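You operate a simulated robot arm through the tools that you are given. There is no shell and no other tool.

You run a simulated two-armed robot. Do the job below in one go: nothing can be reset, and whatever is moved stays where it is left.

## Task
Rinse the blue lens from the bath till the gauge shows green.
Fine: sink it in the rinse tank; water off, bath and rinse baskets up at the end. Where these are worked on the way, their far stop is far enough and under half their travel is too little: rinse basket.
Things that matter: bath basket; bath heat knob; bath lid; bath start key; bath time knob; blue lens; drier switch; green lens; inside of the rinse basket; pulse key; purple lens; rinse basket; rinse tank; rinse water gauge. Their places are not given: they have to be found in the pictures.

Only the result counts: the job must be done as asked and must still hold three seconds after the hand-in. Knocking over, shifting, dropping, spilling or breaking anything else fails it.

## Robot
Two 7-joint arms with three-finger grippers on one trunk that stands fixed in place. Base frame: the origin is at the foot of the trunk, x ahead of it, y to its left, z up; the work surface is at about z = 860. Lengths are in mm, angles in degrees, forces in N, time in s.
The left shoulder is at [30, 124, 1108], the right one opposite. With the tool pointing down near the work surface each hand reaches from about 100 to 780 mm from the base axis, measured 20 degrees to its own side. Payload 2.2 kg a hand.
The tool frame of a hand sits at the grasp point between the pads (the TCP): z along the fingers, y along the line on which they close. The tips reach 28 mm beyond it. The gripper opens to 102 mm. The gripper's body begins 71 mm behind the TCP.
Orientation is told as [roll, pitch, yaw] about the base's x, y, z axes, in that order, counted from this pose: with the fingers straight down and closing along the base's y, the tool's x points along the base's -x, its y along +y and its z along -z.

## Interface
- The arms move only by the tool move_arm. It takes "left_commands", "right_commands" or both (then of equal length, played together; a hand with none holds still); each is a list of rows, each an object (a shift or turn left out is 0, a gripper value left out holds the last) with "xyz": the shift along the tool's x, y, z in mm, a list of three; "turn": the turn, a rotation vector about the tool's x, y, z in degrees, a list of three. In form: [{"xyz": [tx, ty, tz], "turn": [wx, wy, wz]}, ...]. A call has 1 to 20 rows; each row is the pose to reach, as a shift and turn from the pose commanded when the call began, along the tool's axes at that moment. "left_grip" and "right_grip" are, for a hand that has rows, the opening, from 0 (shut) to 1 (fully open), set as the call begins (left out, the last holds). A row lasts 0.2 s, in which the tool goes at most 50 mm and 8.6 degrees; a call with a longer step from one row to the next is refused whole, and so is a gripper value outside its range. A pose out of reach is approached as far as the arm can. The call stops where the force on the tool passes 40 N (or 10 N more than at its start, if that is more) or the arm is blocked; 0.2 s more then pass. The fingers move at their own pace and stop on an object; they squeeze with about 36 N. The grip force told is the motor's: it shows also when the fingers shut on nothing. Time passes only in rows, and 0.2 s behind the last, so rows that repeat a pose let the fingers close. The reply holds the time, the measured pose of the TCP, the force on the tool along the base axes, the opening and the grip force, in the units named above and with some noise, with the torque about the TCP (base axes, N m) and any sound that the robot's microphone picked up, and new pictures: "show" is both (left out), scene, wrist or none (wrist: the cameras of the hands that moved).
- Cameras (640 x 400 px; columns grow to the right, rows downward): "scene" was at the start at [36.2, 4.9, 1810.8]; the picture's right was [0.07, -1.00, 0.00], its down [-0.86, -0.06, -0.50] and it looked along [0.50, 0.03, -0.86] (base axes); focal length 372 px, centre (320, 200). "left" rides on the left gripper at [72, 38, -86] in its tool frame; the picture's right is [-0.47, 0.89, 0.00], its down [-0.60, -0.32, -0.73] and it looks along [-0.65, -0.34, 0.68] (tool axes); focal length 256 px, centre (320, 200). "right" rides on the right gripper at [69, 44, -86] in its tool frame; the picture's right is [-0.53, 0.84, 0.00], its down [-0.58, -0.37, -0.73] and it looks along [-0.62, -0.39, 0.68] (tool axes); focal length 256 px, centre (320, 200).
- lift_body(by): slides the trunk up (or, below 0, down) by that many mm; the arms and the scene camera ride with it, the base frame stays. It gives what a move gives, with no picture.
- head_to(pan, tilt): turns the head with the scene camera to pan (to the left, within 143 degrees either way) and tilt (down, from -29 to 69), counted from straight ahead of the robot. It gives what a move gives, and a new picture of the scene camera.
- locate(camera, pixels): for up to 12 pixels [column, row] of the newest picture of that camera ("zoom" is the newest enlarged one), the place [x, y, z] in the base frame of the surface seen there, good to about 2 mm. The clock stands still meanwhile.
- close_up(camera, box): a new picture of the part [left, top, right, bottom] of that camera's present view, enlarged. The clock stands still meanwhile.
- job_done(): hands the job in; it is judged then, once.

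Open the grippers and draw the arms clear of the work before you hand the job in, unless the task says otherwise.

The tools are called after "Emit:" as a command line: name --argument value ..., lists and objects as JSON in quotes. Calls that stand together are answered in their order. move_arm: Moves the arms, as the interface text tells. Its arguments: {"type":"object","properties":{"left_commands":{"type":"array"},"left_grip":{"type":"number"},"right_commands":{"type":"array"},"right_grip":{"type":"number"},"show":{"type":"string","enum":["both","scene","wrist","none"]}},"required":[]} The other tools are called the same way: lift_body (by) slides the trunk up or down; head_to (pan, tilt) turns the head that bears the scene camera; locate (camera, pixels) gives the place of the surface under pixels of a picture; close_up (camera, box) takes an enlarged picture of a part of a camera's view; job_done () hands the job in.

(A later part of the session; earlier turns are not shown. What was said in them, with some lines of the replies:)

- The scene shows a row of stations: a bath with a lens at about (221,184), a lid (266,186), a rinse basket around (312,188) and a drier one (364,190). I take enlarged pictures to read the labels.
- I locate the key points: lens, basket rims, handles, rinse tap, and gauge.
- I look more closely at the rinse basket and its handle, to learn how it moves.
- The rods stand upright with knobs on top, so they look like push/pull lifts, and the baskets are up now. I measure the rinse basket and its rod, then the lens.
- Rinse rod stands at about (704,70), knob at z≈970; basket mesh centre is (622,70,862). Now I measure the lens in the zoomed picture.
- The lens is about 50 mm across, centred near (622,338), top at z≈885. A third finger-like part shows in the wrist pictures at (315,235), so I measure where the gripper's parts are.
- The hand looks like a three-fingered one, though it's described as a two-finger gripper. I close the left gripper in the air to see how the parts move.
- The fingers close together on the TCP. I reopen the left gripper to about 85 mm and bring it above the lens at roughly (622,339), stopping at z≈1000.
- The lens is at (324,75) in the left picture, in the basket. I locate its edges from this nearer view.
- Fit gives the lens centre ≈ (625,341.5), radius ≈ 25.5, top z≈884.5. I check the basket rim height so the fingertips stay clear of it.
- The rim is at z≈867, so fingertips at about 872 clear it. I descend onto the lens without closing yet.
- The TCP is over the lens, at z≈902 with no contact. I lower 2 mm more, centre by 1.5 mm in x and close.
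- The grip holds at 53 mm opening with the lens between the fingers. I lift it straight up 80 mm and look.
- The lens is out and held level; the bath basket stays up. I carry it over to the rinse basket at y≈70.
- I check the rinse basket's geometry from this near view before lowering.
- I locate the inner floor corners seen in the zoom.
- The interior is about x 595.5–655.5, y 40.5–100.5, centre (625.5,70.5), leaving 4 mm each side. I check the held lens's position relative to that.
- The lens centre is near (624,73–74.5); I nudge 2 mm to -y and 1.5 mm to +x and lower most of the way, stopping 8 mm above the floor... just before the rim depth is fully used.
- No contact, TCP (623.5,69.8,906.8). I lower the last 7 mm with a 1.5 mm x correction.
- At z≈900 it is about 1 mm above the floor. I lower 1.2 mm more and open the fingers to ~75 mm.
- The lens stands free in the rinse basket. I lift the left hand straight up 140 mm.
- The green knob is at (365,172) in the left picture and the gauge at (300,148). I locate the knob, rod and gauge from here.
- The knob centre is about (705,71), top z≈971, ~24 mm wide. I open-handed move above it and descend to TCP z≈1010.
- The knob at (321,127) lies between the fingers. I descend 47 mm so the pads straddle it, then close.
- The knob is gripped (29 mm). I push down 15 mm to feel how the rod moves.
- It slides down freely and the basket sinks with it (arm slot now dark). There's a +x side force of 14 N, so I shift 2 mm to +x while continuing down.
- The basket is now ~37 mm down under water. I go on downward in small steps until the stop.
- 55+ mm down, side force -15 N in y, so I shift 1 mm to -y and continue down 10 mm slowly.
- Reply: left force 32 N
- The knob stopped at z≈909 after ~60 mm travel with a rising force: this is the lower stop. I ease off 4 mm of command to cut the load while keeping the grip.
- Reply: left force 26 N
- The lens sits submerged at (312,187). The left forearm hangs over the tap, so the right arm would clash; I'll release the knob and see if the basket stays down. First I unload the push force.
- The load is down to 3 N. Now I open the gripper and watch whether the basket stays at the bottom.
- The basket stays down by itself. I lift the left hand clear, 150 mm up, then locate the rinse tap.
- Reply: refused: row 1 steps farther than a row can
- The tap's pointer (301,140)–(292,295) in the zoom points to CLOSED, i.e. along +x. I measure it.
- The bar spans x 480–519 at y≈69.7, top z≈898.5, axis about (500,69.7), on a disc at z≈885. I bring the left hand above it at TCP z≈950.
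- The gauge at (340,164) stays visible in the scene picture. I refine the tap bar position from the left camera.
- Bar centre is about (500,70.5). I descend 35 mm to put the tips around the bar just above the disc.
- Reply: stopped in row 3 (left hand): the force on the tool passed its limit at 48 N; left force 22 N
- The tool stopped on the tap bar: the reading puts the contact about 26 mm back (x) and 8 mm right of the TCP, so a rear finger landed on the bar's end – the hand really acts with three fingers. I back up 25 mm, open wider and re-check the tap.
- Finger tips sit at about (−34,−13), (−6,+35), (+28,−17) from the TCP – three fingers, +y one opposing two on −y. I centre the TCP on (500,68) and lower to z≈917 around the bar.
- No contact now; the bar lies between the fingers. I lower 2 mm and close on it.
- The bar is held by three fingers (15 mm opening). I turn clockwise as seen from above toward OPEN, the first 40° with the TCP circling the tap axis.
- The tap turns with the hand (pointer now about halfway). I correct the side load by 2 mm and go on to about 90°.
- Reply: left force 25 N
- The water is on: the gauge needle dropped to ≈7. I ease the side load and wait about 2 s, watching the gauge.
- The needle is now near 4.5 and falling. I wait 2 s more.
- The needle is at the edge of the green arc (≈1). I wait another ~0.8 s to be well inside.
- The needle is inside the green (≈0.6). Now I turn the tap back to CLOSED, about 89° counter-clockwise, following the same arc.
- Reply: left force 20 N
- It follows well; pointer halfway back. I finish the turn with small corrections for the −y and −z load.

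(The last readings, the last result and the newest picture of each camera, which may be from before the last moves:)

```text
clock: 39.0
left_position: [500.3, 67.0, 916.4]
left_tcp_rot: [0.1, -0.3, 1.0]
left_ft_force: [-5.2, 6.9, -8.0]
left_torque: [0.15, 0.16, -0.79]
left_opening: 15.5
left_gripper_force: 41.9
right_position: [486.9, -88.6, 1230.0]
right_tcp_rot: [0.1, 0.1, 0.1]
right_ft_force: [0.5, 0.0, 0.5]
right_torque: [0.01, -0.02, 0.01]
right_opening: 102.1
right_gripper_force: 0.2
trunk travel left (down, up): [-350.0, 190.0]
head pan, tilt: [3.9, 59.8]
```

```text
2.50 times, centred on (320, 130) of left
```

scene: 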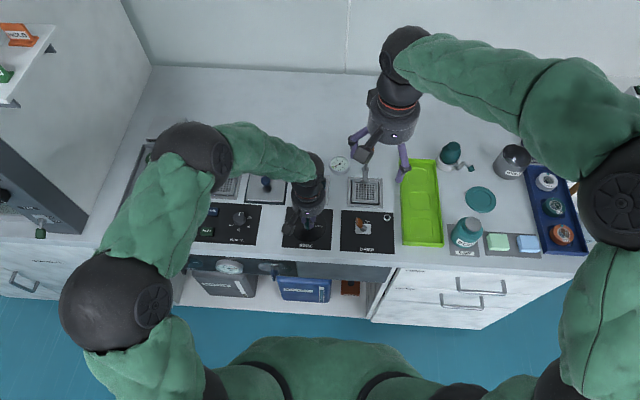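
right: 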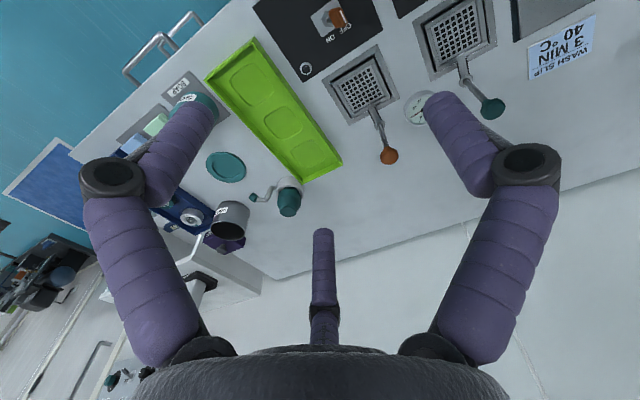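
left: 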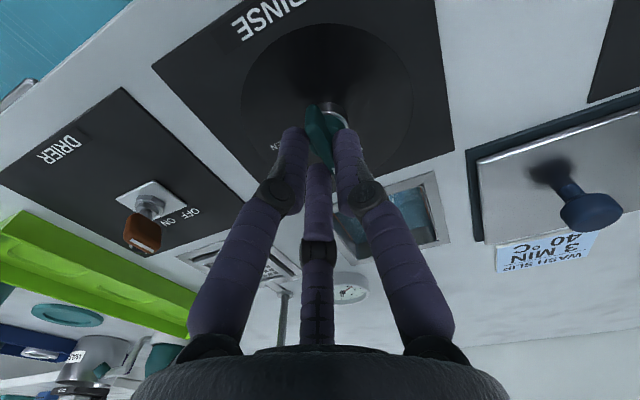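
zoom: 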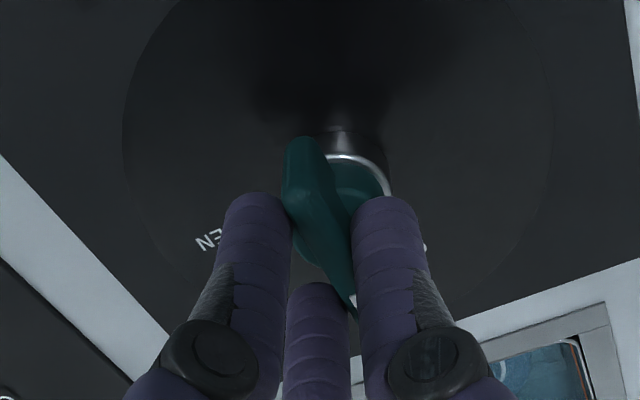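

Torque −0.8 Nm at yaw +1° shows the tap is against its CLOSED stop. I open the hand, let it settle, and rise.

Emit:
move_arm --left_commands '[{"xyz": [0, 0, 0], "turn": [0, 0, 1]}, {"xyz": [0, 0, 0], "turn": [0, 0, 1]}, {"xyz": [0, 0, 0], "turn": [0, 0, 1]}, {"xyz": [0, 0, -20], "turn": [0, 0, 1]}, {"xyz": [0, 0, -60], "turn": [0, 0, 1]}, {"xyz": [0, 0, -100], "turn": [0, 0, 1]}, {"xyz": [0, 0, -145], "turn": [0, 0, 1]}]' --left_grip 0.62

Emit:
close_up --camera "scene" --box '[320, 145, 360, 180]'

Emit:
close_up --camera "left" --box '[200, 0, 440, 160]'

```text
clock: 40.6
left_position: [498.1, 64.3, 1065.6]
left_tcp_rot: [0.1, -0.2, 0.0]
left_ft_force: [-0.2, 0.3, -0.5]
left_torque: [-0.02, -0.05, 0.05]
left_opening: 63.3
left_gripper_force: 0.1
right_position: [485.0, -90.1, 1230.5]
right_tcp_rot: [-0.1, -0.1, 0.0]
right_ft_force: [-0.1, 0.0, -0.4]
right_torque: [-0.01, -0.01, -0.01]
right_opening: 102.1
right_gripper_force: 0.2
trunk travel left (down, up): [-350.0, 190.0]
head pan, tilt: [3.9, 59.8]
```

scene: 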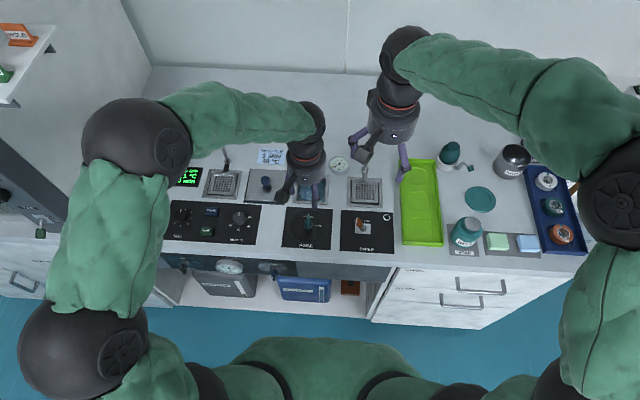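
left: 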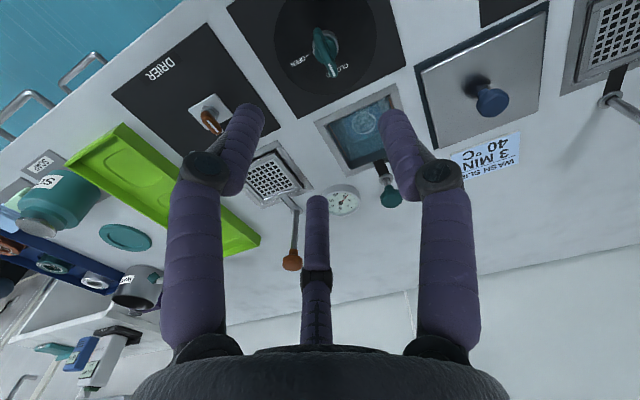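

```text
11.43 times, centred on (340, 162) of scene
```

zoom: 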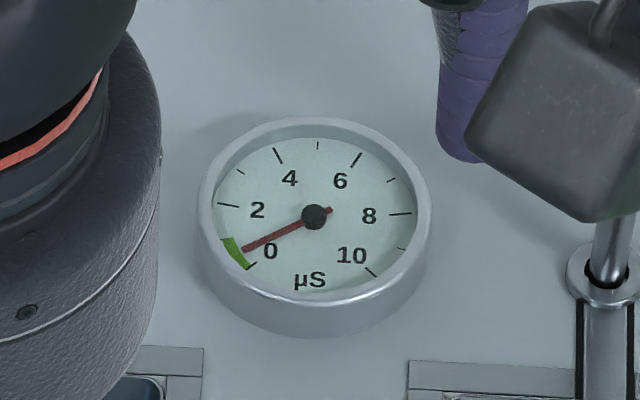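

```text
2.50 times, centred on (320, 80) of left
```

zoom: 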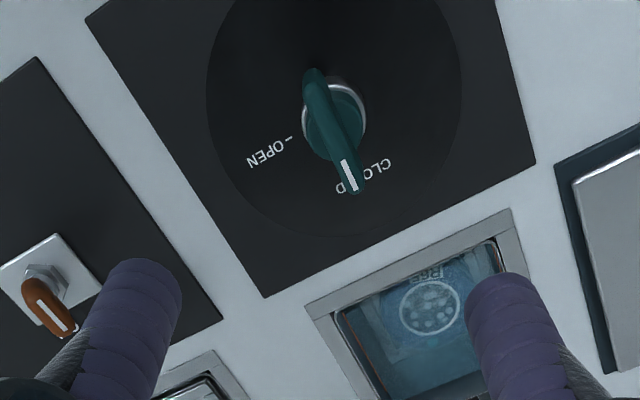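

The tap shows CLOSED and the gauge stays in green; the lens is below water. Next I move above the rinse knob at (705,70) to raise the basket.

Emit:
move_arm --left_commands '[{"xyz": [-42, 1, 0]}, {"xyz": [-84, 2, 0]}, {"xyz": [-126, 3, 0]}, {"xyz": [-168, 4, 0]}, {"xyz": [-206, 5, 0]}, {"xyz": [-206, 5, 45]}, {"xyz": [-206, 5, 90]}, {"xyz": [-206, 5, 100]}, {"xyz": [-206, 5, 100]}]'

Emit:
locate --camera "left" --pixels '[[320, 127], [320, 120], [320, 135], [310, 127], [330, 127]]'

```text
clock: 42.6
left_position: [707.6, 70.1, 962.6]
left_tcp_rot: [0.0, -0.1, 0.0]
left_ft_force: [0.1, -0.3, -0.5]
left_torque: [-0.02, -0.04, 0.0]
left_opening: 63.5
left_gripper_force: 0.0
right_position: [486.4, -89.5, 1229.2]
right_tcp_rot: [0.0, 0.0, 0.0]
right_ft_force: [0.9, 0.0, 0.5]
right_torque: [-0.01, 0.05, 0.03]
right_opening: 102.0
right_gripper_force: 0.0
trunk travel left (down, up): [-350.0, 190.0]
head pan, tilt: [3.9, 59.8]
```

scene: 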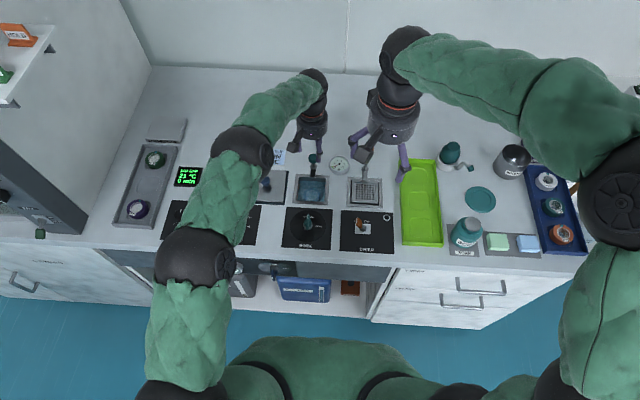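
left: 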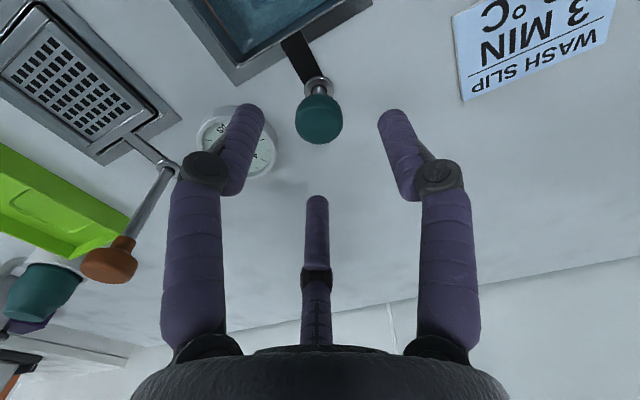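

```text
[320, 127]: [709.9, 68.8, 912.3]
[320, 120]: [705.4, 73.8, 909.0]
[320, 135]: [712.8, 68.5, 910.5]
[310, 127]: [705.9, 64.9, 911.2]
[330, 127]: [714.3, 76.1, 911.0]
```

The knob's top is at z≈911, centre ≈(708,70.5), right below. I descend 54 mm and close.

Emit:
move_arm --left_commands '[{"xyz": [0, 0.5, 30]}, {"xyz": [0, 0.5, 54]}, {"xyz": [0, 0.5, 54]}]' --show "none"

Emit:
move_arm --left_commands '[{"xyz": [0, 0, 0]}, {"xyz": [0, 0, 0]}, {"xyz": [0, 0, 0]}, {"xyz": [0, 0, 0]}]' --left_grip 0.0

```text
clock: 43.4
left_position: [707.0, 72.7, 910.4]
left_tcp_rot: [0.1, -0.2, 0.0]
left_ft_force: [0.0, 0.1, -0.4]
left_torque: [-0.01, -0.05, 0.02]
left_opening: 63.1
left_gripper_force: 0.1
right_position: [485.0, -89.1, 1231.6]
right_tcp_rot: [-0.1, 0.0, 0.0]
right_ft_force: [0.6, -0.6, -0.5]
right_torque: [0.01, 0.01, -0.01]
right_opening: 102.0
right_gripper_force: 0.2
trunk travel left (down, up): [-350.0, 190.0]
head pan, tilt: [3.9, 59.8]
```

```text
clock: 44.4
left_position: [707.1, 70.3, 910.5]
left_tcp_rot: [0.1, -0.4, 0.0]
left_ft_force: [12.8, -13.5, -0.8]
left_torque: [-0.71, -1.08, -0.21]
left_opening: 28.9
left_gripper_force: 45.5
right_position: [486.3, -91.1, 1229.0]
right_tcp_rot: [0.1, 0.1, -0.1]
right_ft_force: [0.4, 0.0, -0.4]
right_torque: [0.0, -0.02, -0.01]
right_opening: 102.0
right_gripper_force: 0.0
trunk travel left (down, up): [-350.0, 190.0]
head pan, tilt: [3.9, 59.8]
```

scene: 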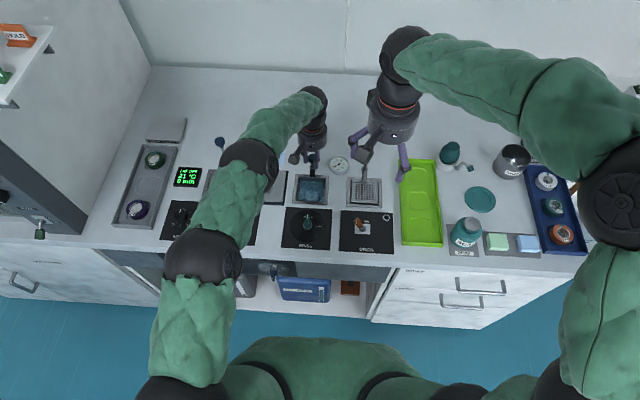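
left: 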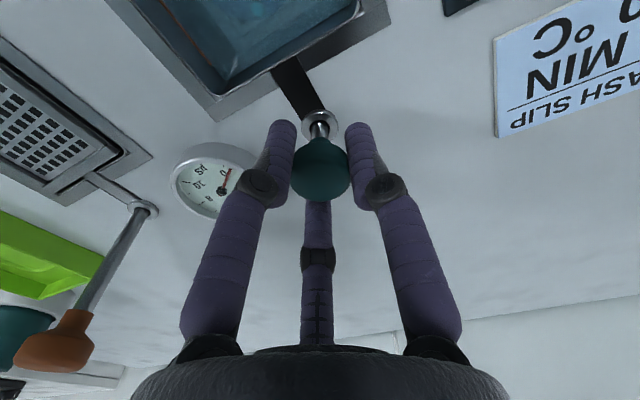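

The knob is gripped again. I correct the side load and raise slowly, 4 mm a row.

Emit:
move_arm --left_commands '[{"xyz": [-1, -1, -2]}, {"xyz": [-2, -2.5, -5]}, {"xyz": [-2, -2.5, -9]}, {"xyz": [-2, -2.5, -13]}, {"xyz": [-2, -2.5, -17]}, {"xyz": [-2, -2.5, -21]}, {"xyz": [-2, -2.5, -25]}, {"xyz": [-2, -2.5, -29]}, {"xyz": [-2, -2.5, -33]}, {"xyz": [-2, -2.5, -37]}, {"xyz": [-2, -2.5, -41]}, {"xyz": [-2, -2.5, -45]}, {"xyz": [-2, -2.5, -49]}, {"xyz": [-2, -2.5, -53]}]'

```text
clock: 47.4
left_position: [708.2, 69.2, 960.4]
left_tcp_rot: [0.1, -0.2, -0.1]
left_ft_force: [0.9, 18.2, -1.9]
left_torque: [0.45, 0.68, -0.16]
left_opening: 29.0
left_gripper_force: 46.0
right_position: [485.6, -87.8, 1231.3]
right_tcp_rot: [-0.1, 0.1, 0.0]
right_ft_force: [0.3, 0.1, 0.4]
right_torque: [0.0, 0.01, 0.0]
right_opening: 102.1
right_gripper_force: 0.1
trunk travel left (down, up): [-350.0, 190.0]
head pan, tilt: [3.9, 59.8]
```

scene: 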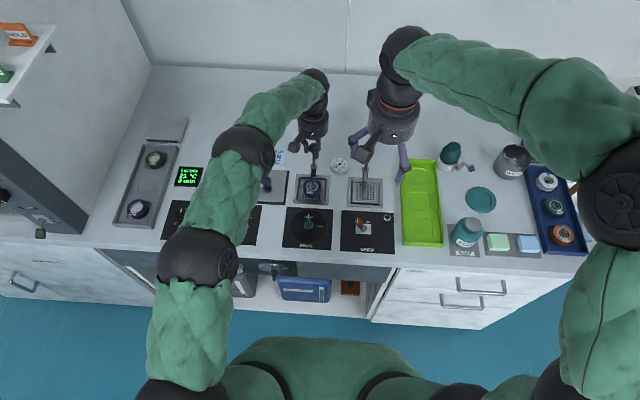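
left: 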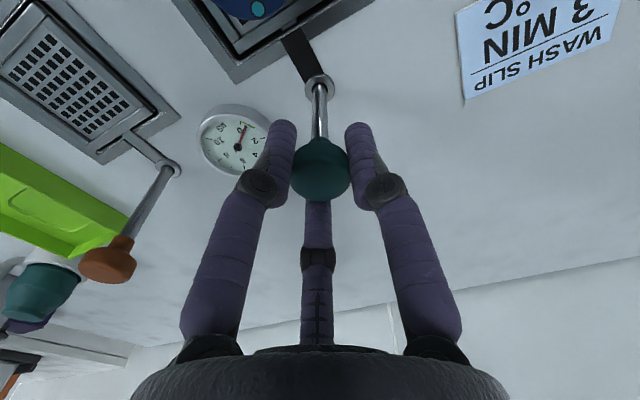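

The lens is emerging with the basket (50 mm up). I continue up about 12 mm to the top stop, easing +2 mm in y.

Emit:
move_arm --left_commands '[{"xyz": [0, 1.5, -2]}, {"xyz": [0, 2, -4]}, {"xyz": [0, 2, -6]}, {"xyz": [0, 2, -8]}, {"xyz": [0, 2, -10]}, {"xyz": [0, 2, -12]}]'

Emit:
close_up --camera "scene" --box '[270, 140, 370, 260]'

```text
clock: 48.8
left_position: [707.5, 68.8, 970.3]
left_tcp_rot: [0.1, 0.0, 0.0]
left_ft_force: [9.0, 2.7, -17.6]
left_torque: [0.02, -1.11, -0.02]
left_opening: 29.2
left_gripper_force: 45.3
right_position: [488.1, -90.2, 1229.8]
right_tcp_rot: [-0.1, 0.1, -0.1]
right_ft_force: [0.2, 0.5, 0.1]
right_torque: [-0.01, -0.01, -0.03]
right_opening: 102.0
right_gripper_force: 0.1
trunk travel left (down, up): [-350.0, 190.0]
head pan, tilt: [3.9, 59.8]
```

scene: 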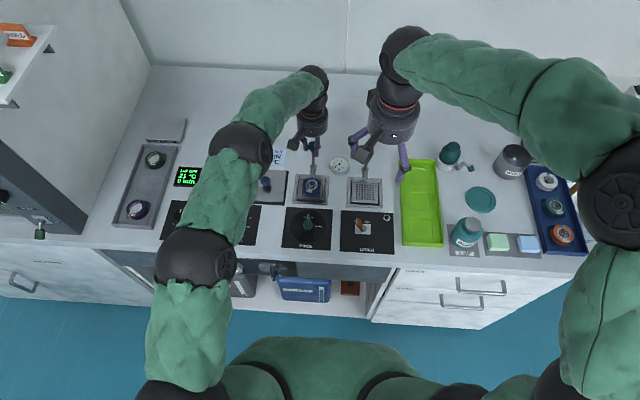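
left: 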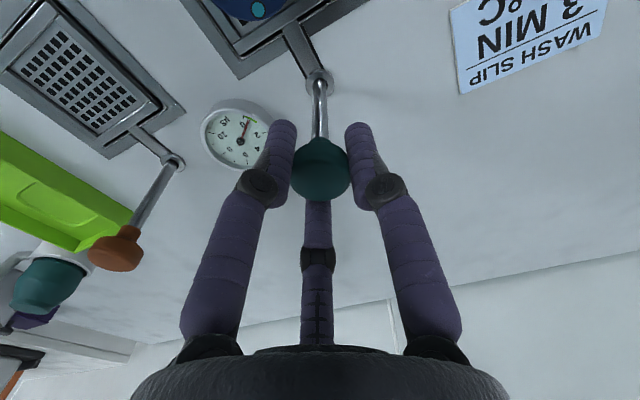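

```text
3.33 times, centred on (320, 200) of scene
```

zoom: 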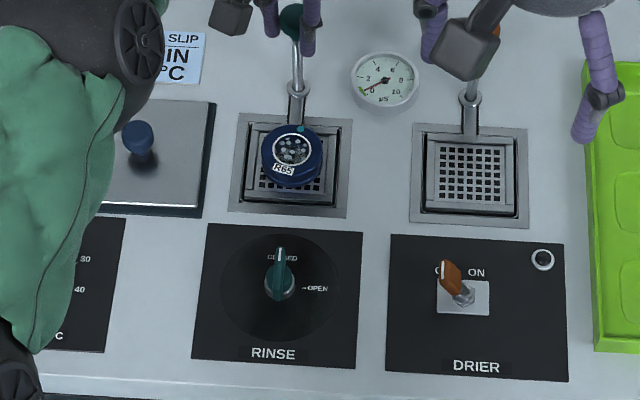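

The basket is at its top stop (−18 N, knob at the original height), tap closed, gauge green. I unload 4 mm and release the knob.

Emit:
move_arm --left_commands '[{"xyz": [-1.5, 0, 3]}, {"xyz": [-1.5, 0, 3]}]' --show "none"

Emit:
move_arm --left_commands '[{"xyz": [0, 0, 0]}, {"xyz": [0, 0, 0]}, {"xyz": [0, 0, 0]}]' --left_grip 0.7

```text
clock: 49.4
left_position: [707.1, 70.2, 970.2]
left_tcp_rot: [0.0, 0.0, 0.0]
left_ft_force: [-3.2, 0.5, -7.7]
left_torque: [0.23, 1.02, -0.35]
left_opening: 29.0
left_gripper_force: 45.4
right_position: [486.3, -89.9, 1231.0]
right_tcp_rot: [0.0, 0.1, 0.0]
right_ft_force: [-0.8, -0.3, 0.2]
right_torque: [0.0, 0.0, 0.02]
right_opening: 102.0
right_gripper_force: 0.0
trunk travel left (down, up): [-350.0, 190.0]
head pan, tilt: [3.9, 59.8]
```

```text
clock: 50.2
left_position: [708.3, 70.9, 972.3]
left_tcp_rot: [0.1, -0.3, -0.1]
left_ft_force: [0.0, -0.5, 0.0]
left_torque: [0.04, 0.02, 0.03]
left_opening: 71.4
left_gripper_force: 0.1
right_position: [486.3, -90.1, 1230.2]
right_tcp_rot: [-0.1, 0.0, 0.0]
right_ft_force: [-0.8, 0.1, 0.5]
right_torque: [-0.05, -0.03, 0.02]
right_opening: 102.0
right_gripper_force: 0.1
trunk travel left (down, up): [-350.0, 190.0]
head pan, tilt: [3.9, 59.8]
```

scene: 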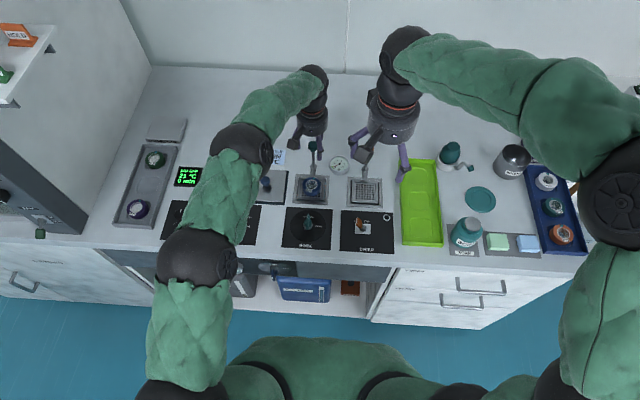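
left: 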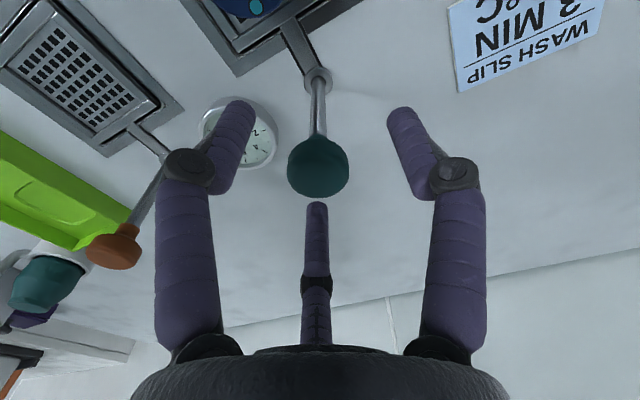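

The basket stays up with the knob free. I lift the left hand 250 mm and draw it back to the left, clear of the work.

Emit:
move_arm --left_commands '[{"xyz": [0, 0, -30]}, {"xyz": [0, 0, -70]}, {"xyz": [0, 0, -115]}, {"xyz": [0, 0, -160]}, {"xyz": [30, 30, -180]}, {"xyz": [60, 60, -200]}, {"xyz": [90, 90, -220]}, {"xyz": [120, 120, -240]}, {"xyz": [150, 150, -255]}, {"xyz": [180, 185, -265]}, {"xyz": [205, 220, -268]}, {"xyz": [215, 255, -268]}]' --left_grip 1.0

Emit:
close_up --camera "scene" --box '[190, 130, 370, 250]'

Emit:
close_up --camera "scene" --box '[290, 145, 360, 240]'

```text
clock: 52.8
left_position: [492.6, 324.7, 1237.1]
left_tcp_rot: [0.2, -0.2, 0.0]
left_ft_force: [-0.9, 0.4, -0.1]
left_torque: [-0.03, -0.01, 0.01]
left_opening: 101.9
left_gripper_force: 0.1
right_position: [485.9, -89.1, 1230.7]
right_tcp_rot: [-0.1, 0.0, 0.0]
right_ft_force: [-0.5, 0.0, 0.3]
right_torque: [0.0, -0.01, -0.02]
right_opening: 102.1
right_gripper_force: 0.1
trunk travel left (down, up): [-350.0, 190.0]
head pan, tilt: [3.9, 59.8]
```

scene: 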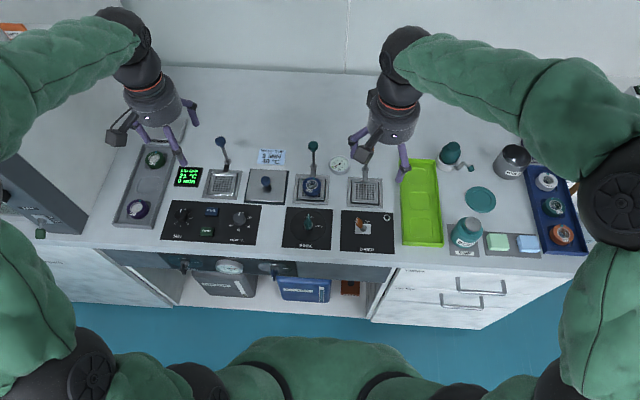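
left: 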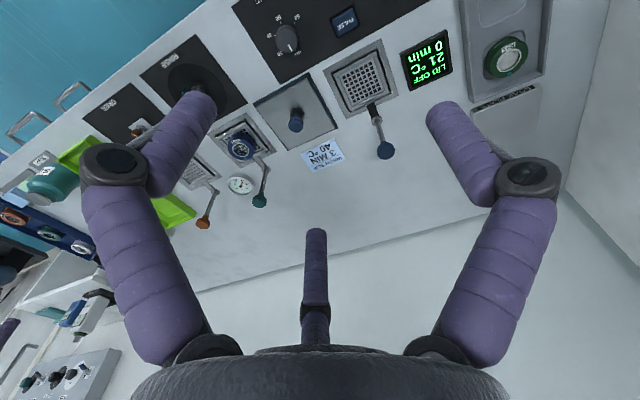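

```text
3.33 times, centred on (280, 190) of scene
```

zoom: 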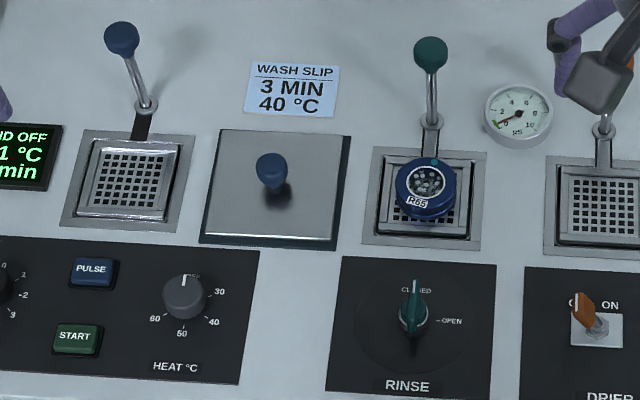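

```text
4.21 times, centred on (325, 192) of scene
```

zoom: 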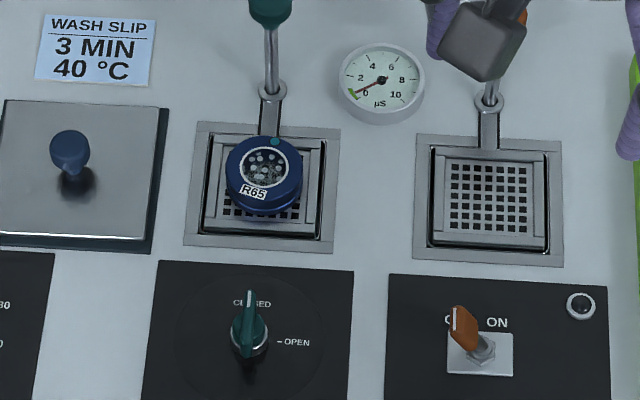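

The lens is up in the rinse basket, but the bath basket's arm slot at (143,122) looks dark compared with before; I check the bath basket's height.

Emit:
close_up --camera "scene" --box '[192, 130, 262, 210]'

Emit:
locate --camera "zoom" --pixels '[[285, 45], [313, 195], [290, 260], [250, 270], [330, 275], [290, 315], [290, 220], [345, 230]]'

Emit:
locate --camera "scene" --pixels '[[313, 146], [313, 143], [221, 138], [312, 183], [312, 168], [222, 185]]'

```text
5.00 times, centred on (227, 170) of scene
```

zoom: 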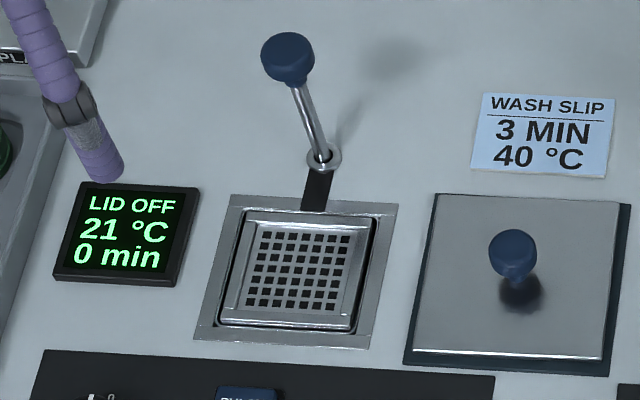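

```text
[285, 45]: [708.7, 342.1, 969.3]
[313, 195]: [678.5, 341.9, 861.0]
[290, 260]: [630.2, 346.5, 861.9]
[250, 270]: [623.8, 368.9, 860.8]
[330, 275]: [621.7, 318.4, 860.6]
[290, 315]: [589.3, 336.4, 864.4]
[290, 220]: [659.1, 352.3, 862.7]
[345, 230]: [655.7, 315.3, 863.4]
```

```text
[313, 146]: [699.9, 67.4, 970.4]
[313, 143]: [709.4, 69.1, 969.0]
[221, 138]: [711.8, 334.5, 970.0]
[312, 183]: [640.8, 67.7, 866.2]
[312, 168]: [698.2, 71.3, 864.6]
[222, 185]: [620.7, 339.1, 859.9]
```

The bath basket seems to have dipped a millimetre or so from its top when the lens was gripped. To be sure it is fully up, I'll lift its knob to the stop; first the left hand goes above it.

Emit:
move_arm --left_commands '[{"xyz": [-43, 3, 0]}, {"xyz": [-86, 6, 0]}, {"xyz": [-129, 9, 0]}, {"xyz": [-172, 12, 0]}, {"xyz": [-215, 14, 0]}, {"xyz": [-215, 14, 45]}, {"xyz": [-215, 14, 90]}, {"xyz": [-215, 14, 135]}, {"xyz": [-215, 14, 180]}, {"xyz": [-215, 14, 222]}, {"xyz": [-215, 14, 222]}]' --left_grip 0.62

Emit:
close_up --camera "left" --box '[240, 20, 420, 180]'

```text
clock: 55.2
left_position: [709.2, 337.7, 1018.6]
left_tcp_rot: [0.2, -0.4, 0.0]
left_ft_force: [0.7, 0.0, 0.7]
left_torque: [-0.01, 0.0, 0.02]
left_opening: 63.2
left_gripper_force: 0.1
right_position: [485.7, -89.1, 1230.1]
right_tcp_rot: [0.1, 0.0, -0.1]
right_ft_force: [-0.7, -0.4, 0.3]
right_torque: [0.01, 0.01, -0.02]
right_opening: 102.3
right_gripper_force: 0.1
trunk travel left (down, up): [-350.0, 190.0]
head pan, tilt: [3.9, 59.8]
```

scene: 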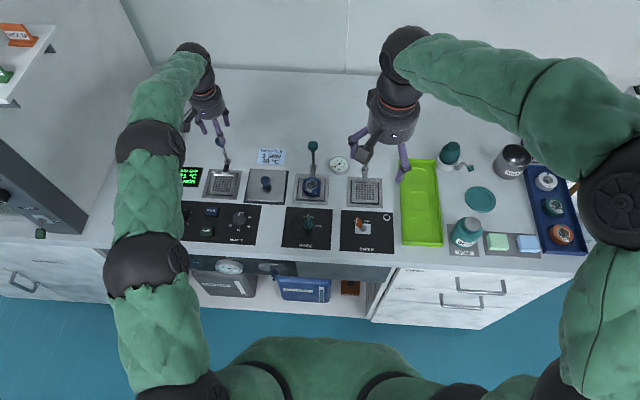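
left: 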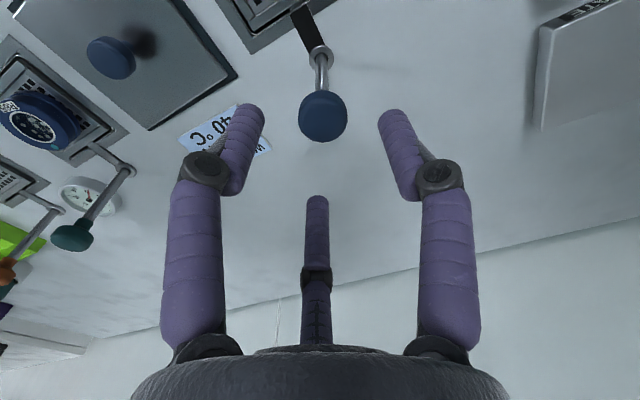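

```text
2.50 times, centred on (330, 100) of left
```

zoom: 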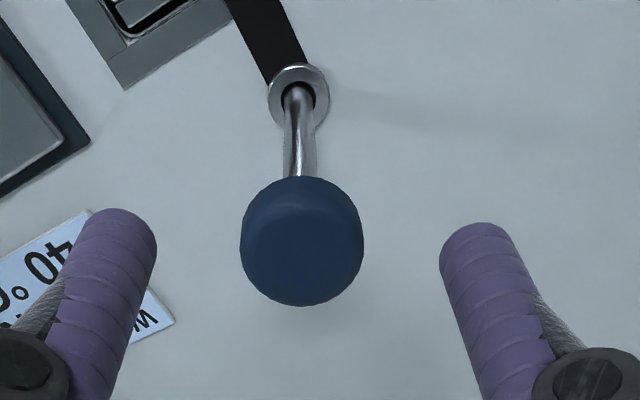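

The knob is at (322,117), just between the fingers. I locate its top to fine-tune before descending.

Emit:
locate --camera "zoom" --pixels '[[302, 245], [302, 300], [302, 200], [248, 245], [358, 245]]'

```text
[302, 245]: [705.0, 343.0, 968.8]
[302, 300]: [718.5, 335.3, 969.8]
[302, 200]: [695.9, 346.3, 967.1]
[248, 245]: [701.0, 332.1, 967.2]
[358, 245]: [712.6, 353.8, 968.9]
```

Knob centre ≈ (707,341.5). I shift to it, descend 51 mm and close gently around it.

Emit:
move_arm --left_commands '[{"xyz": [1.5, 3, 0]}, {"xyz": [1.5, 3, 25]}, {"xyz": [1.5, 3, 50]}, {"xyz": [1.5, 3, 50]}]' --show "none"

Emit:
move_arm --left_commands '[{"xyz": [0, 0, 0]}, {"xyz": [0, 0, 0]}, {"xyz": [0, 0, 0]}]' --left_grip 0.0

```text
clock: 56.2
left_position: [707.4, 341.9, 967.9]
left_tcp_rot: [0.1, -0.3, -0.1]
left_ft_force: [-0.7, 0.3, 0.1]
left_torque: [-0.02, 0.01, 0.0]
left_opening: 63.2
left_gripper_force: 0.0
right_position: [485.8, -89.5, 1230.8]
right_tcp_rot: [0.0, 0.1, 0.0]
right_ft_force: [0.5, 0.0, 0.1]
right_torque: [0.0, 0.03, 0.03]
right_opening: 102.0
right_gripper_force: 0.1
trunk travel left (down, up): [-350.0, 190.0]
head pan, tilt: [3.9, 59.8]
```

```text
clock: 57.0
left_position: [707.8, 339.3, 967.6]
left_tcp_rot: [0.1, -0.2, 0.0]
left_ft_force: [4.1, -9.5, -0.7]
left_torque: [-0.62, -0.64, -0.12]
left_opening: 29.1
left_gripper_force: 44.6
right_position: [486.2, -90.4, 1229.8]
right_tcp_rot: [0.1, 0.0, -0.1]
right_ft_force: [-0.9, -0.2, 0.2]
right_torque: [0.01, 0.01, -0.01]
right_opening: 102.1
right_gripper_force: 0.0
trunk travel left (down, up): [-350.0, 190.0]
head pan, tilt: [3.9, 59.8]
```

scene: 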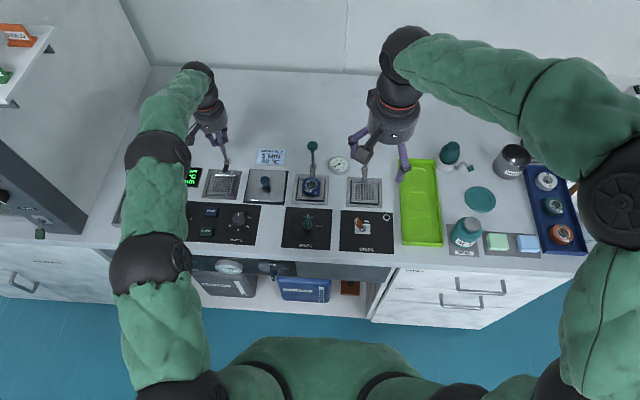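
left: 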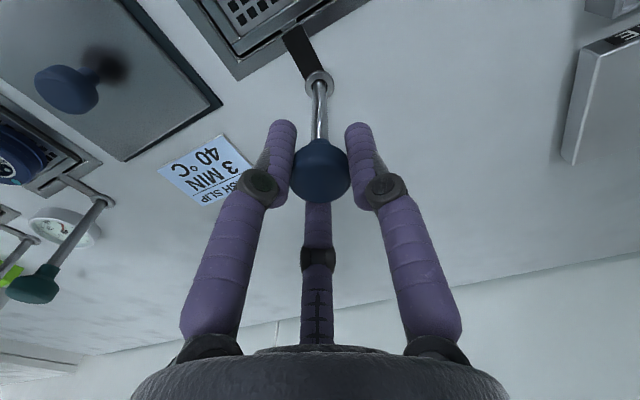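

The knob is held. I lift gently 1 mm per row until the stop shows as a downward load.

Emit:
move_arm --left_commands '[{"xyz": [0, -2, -1]}, {"xyz": [0, -2, -2]}, {"xyz": [0, -2, -3]}, {"xyz": [0, -2, -4]}, {"xyz": [0, -2, -5]}, {"xyz": [0, -2, -5]}]'

```text
clock: 58.4
left_position: [708.7, 339.8, 970.3]
left_tcp_rot: [0.0, 0.0, 0.0]
left_ft_force: [6.1, -1.1, -15.5]
left_torque: [0.19, -0.84, -0.01]
left_opening: 28.9
left_gripper_force: 44.9
right_position: [486.8, -89.8, 1230.2]
right_tcp_rot: [0.0, 0.1, 0.1]
right_ft_force: [-0.3, -0.2, 0.0]
right_torque: [-0.02, -0.02, -0.01]
right_opening: 102.2
right_gripper_force: 0.1
trunk travel left (down, up): [-350.0, 190.0]
head pan, tilt: [3.9, 59.8]
```

scene: 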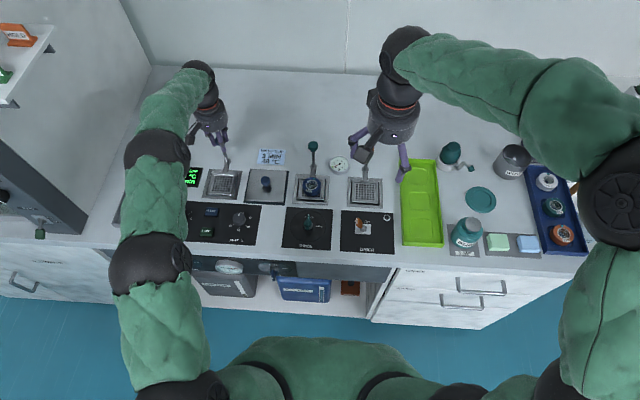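
left: 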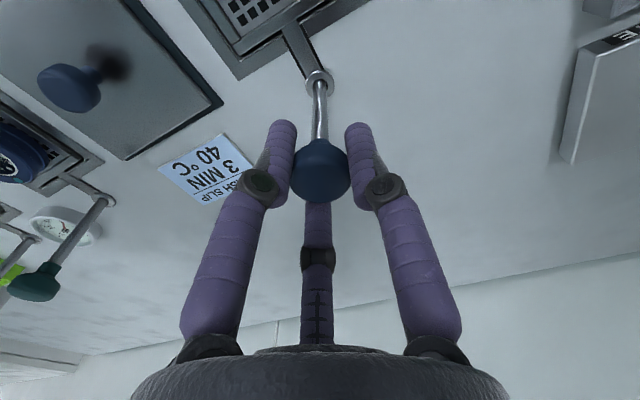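

The basket rose ~2 mm to its stop (−15.5 N) and its arm is visible again in the slot. I unload 3 mm and open the hand, then rise and withdraw.

Emit:
move_arm --left_commands '[{"xyz": [-1, 0, 2.5]}, {"xyz": [-1, 0, 2.5]}]' --show "none"

Emit:
move_arm --left_commands '[{"xyz": [0, 0, 0]}, {"xyz": [0, 0, 0]}, {"xyz": [0, 0, 0]}, {"xyz": [0, 0, -40]}, {"xyz": [0, 0, -85]}, {"xyz": [0, 0, -130]}, {"xyz": [0, 0, -175]}, {"xyz": [30, 0, -210]}, {"xyz": [65, 0, -240]}, {"xyz": [105, 0, -265]}, {"xyz": [150, 0, -268]}, {"xyz": [195, 0, -268]}, {"xyz": [225, 0, -268]}]' --left_grip 0.8

Emit:
close_up --camera "scene" --box '[190, 130, 370, 250]'

Emit:
close_up --camera "scene" --box '[290, 145, 360, 240]'

```text
clock: 59.0
left_position: [708.3, 339.8, 970.2]
left_tcp_rot: [0.1, 0.0, 0.0]
left_ft_force: [-5.5, -1.5, -4.3]
left_torque: [0.2, 1.05, -0.09]
left_opening: 29.1
left_gripper_force: 44.4
right_position: [484.8, -90.1, 1230.2]
right_tcp_rot: [0.0, 0.0, 0.1]
right_ft_force: [-0.7, -0.3, 0.0]
right_torque: [-0.02, 0.0, -0.01]
right_opening: 101.9
right_gripper_force: 0.1
trunk travel left (down, up): [-350.0, 190.0]
head pan, tilt: [3.9, 59.8]
```

```text
clock: 61.8
left_position: [478.3, 338.9, 1237.7]
left_tcp_rot: [0.0, -0.3, 0.0]
left_ft_force: [0.2, 0.3, 0.3]
left_torque: [-0.01, -0.01, 0.02]
left_opening: 81.6
left_gripper_force: 0.0
right_position: [484.9, -90.6, 1230.7]
right_tcp_rot: [0.1, 0.0, 0.1]
right_ft_force: [-0.5, -0.2, -0.5]
right_torque: [0.0, 0.02, 0.0]
right_opening: 102.1
right_gripper_force: 0.0
trunk travel left (down, up): [-350.0, 190.0]
head pan, tilt: [3.9, 59.8]
```

scene: 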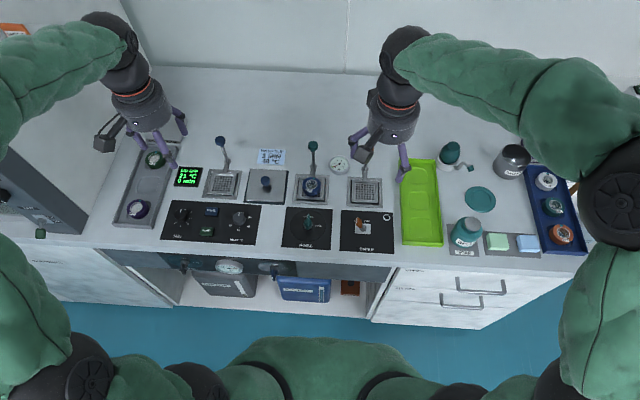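
left: 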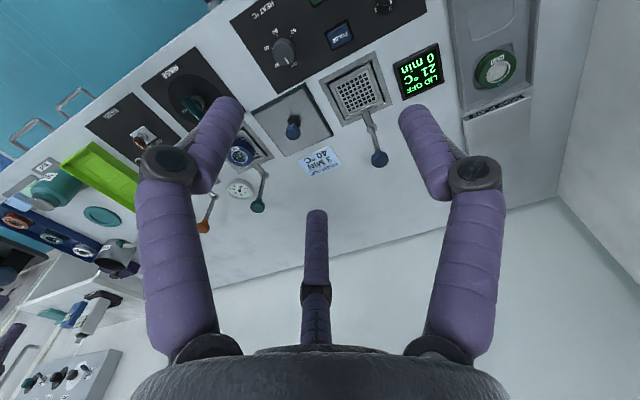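

```text
3.33 times, centred on (280, 190) of scene
```

zoom: 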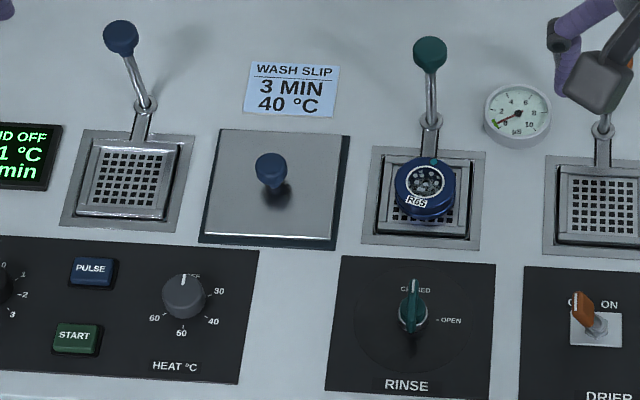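

```text
4.21 times, centred on (325, 192) of scene
```

zoom: 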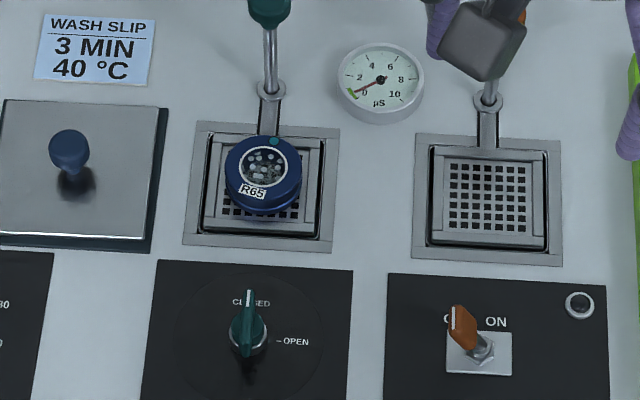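

Both baskets are up, the tap points to CLOSED, the gauge needle lies in the green, and the rinsed lens sits in the rinse basket at (312,187). The arms are clear with the grippers open, so I hand in.

Emit:
job_done

```text
The job is handed in.
```

The blue lens is rinsed and handed in. I sank it in the rinse tank and ran the water until the gauge dropped from about 8 to about 0.6 µS, inside the green arc. I don't have the judged result, only that the hand-in was accepted.

- **Lens:** it sits in the rinse basket.
- **Rinse:** I pushed the rinse basket down about 60 mm to its lower stop and it held there while the water ran.
- **Water:** the tap is back against its CLOSED stop, and the needle has stayed in the green since.
- **Baskets:** both the rinse and bath baskets are at their top stops. The bath basket had dipped about 2 mm, probably when I gripped the lens, so I lifted it back up.
- **Contact on the tap:** on my first approach one finger landed on the tap handle and the arm stopped at 48 N. The tap did not turn and worked normally afterwards.
- **Arms:** both are drawn clear with the grippers open. I saw nothing else disturbed.
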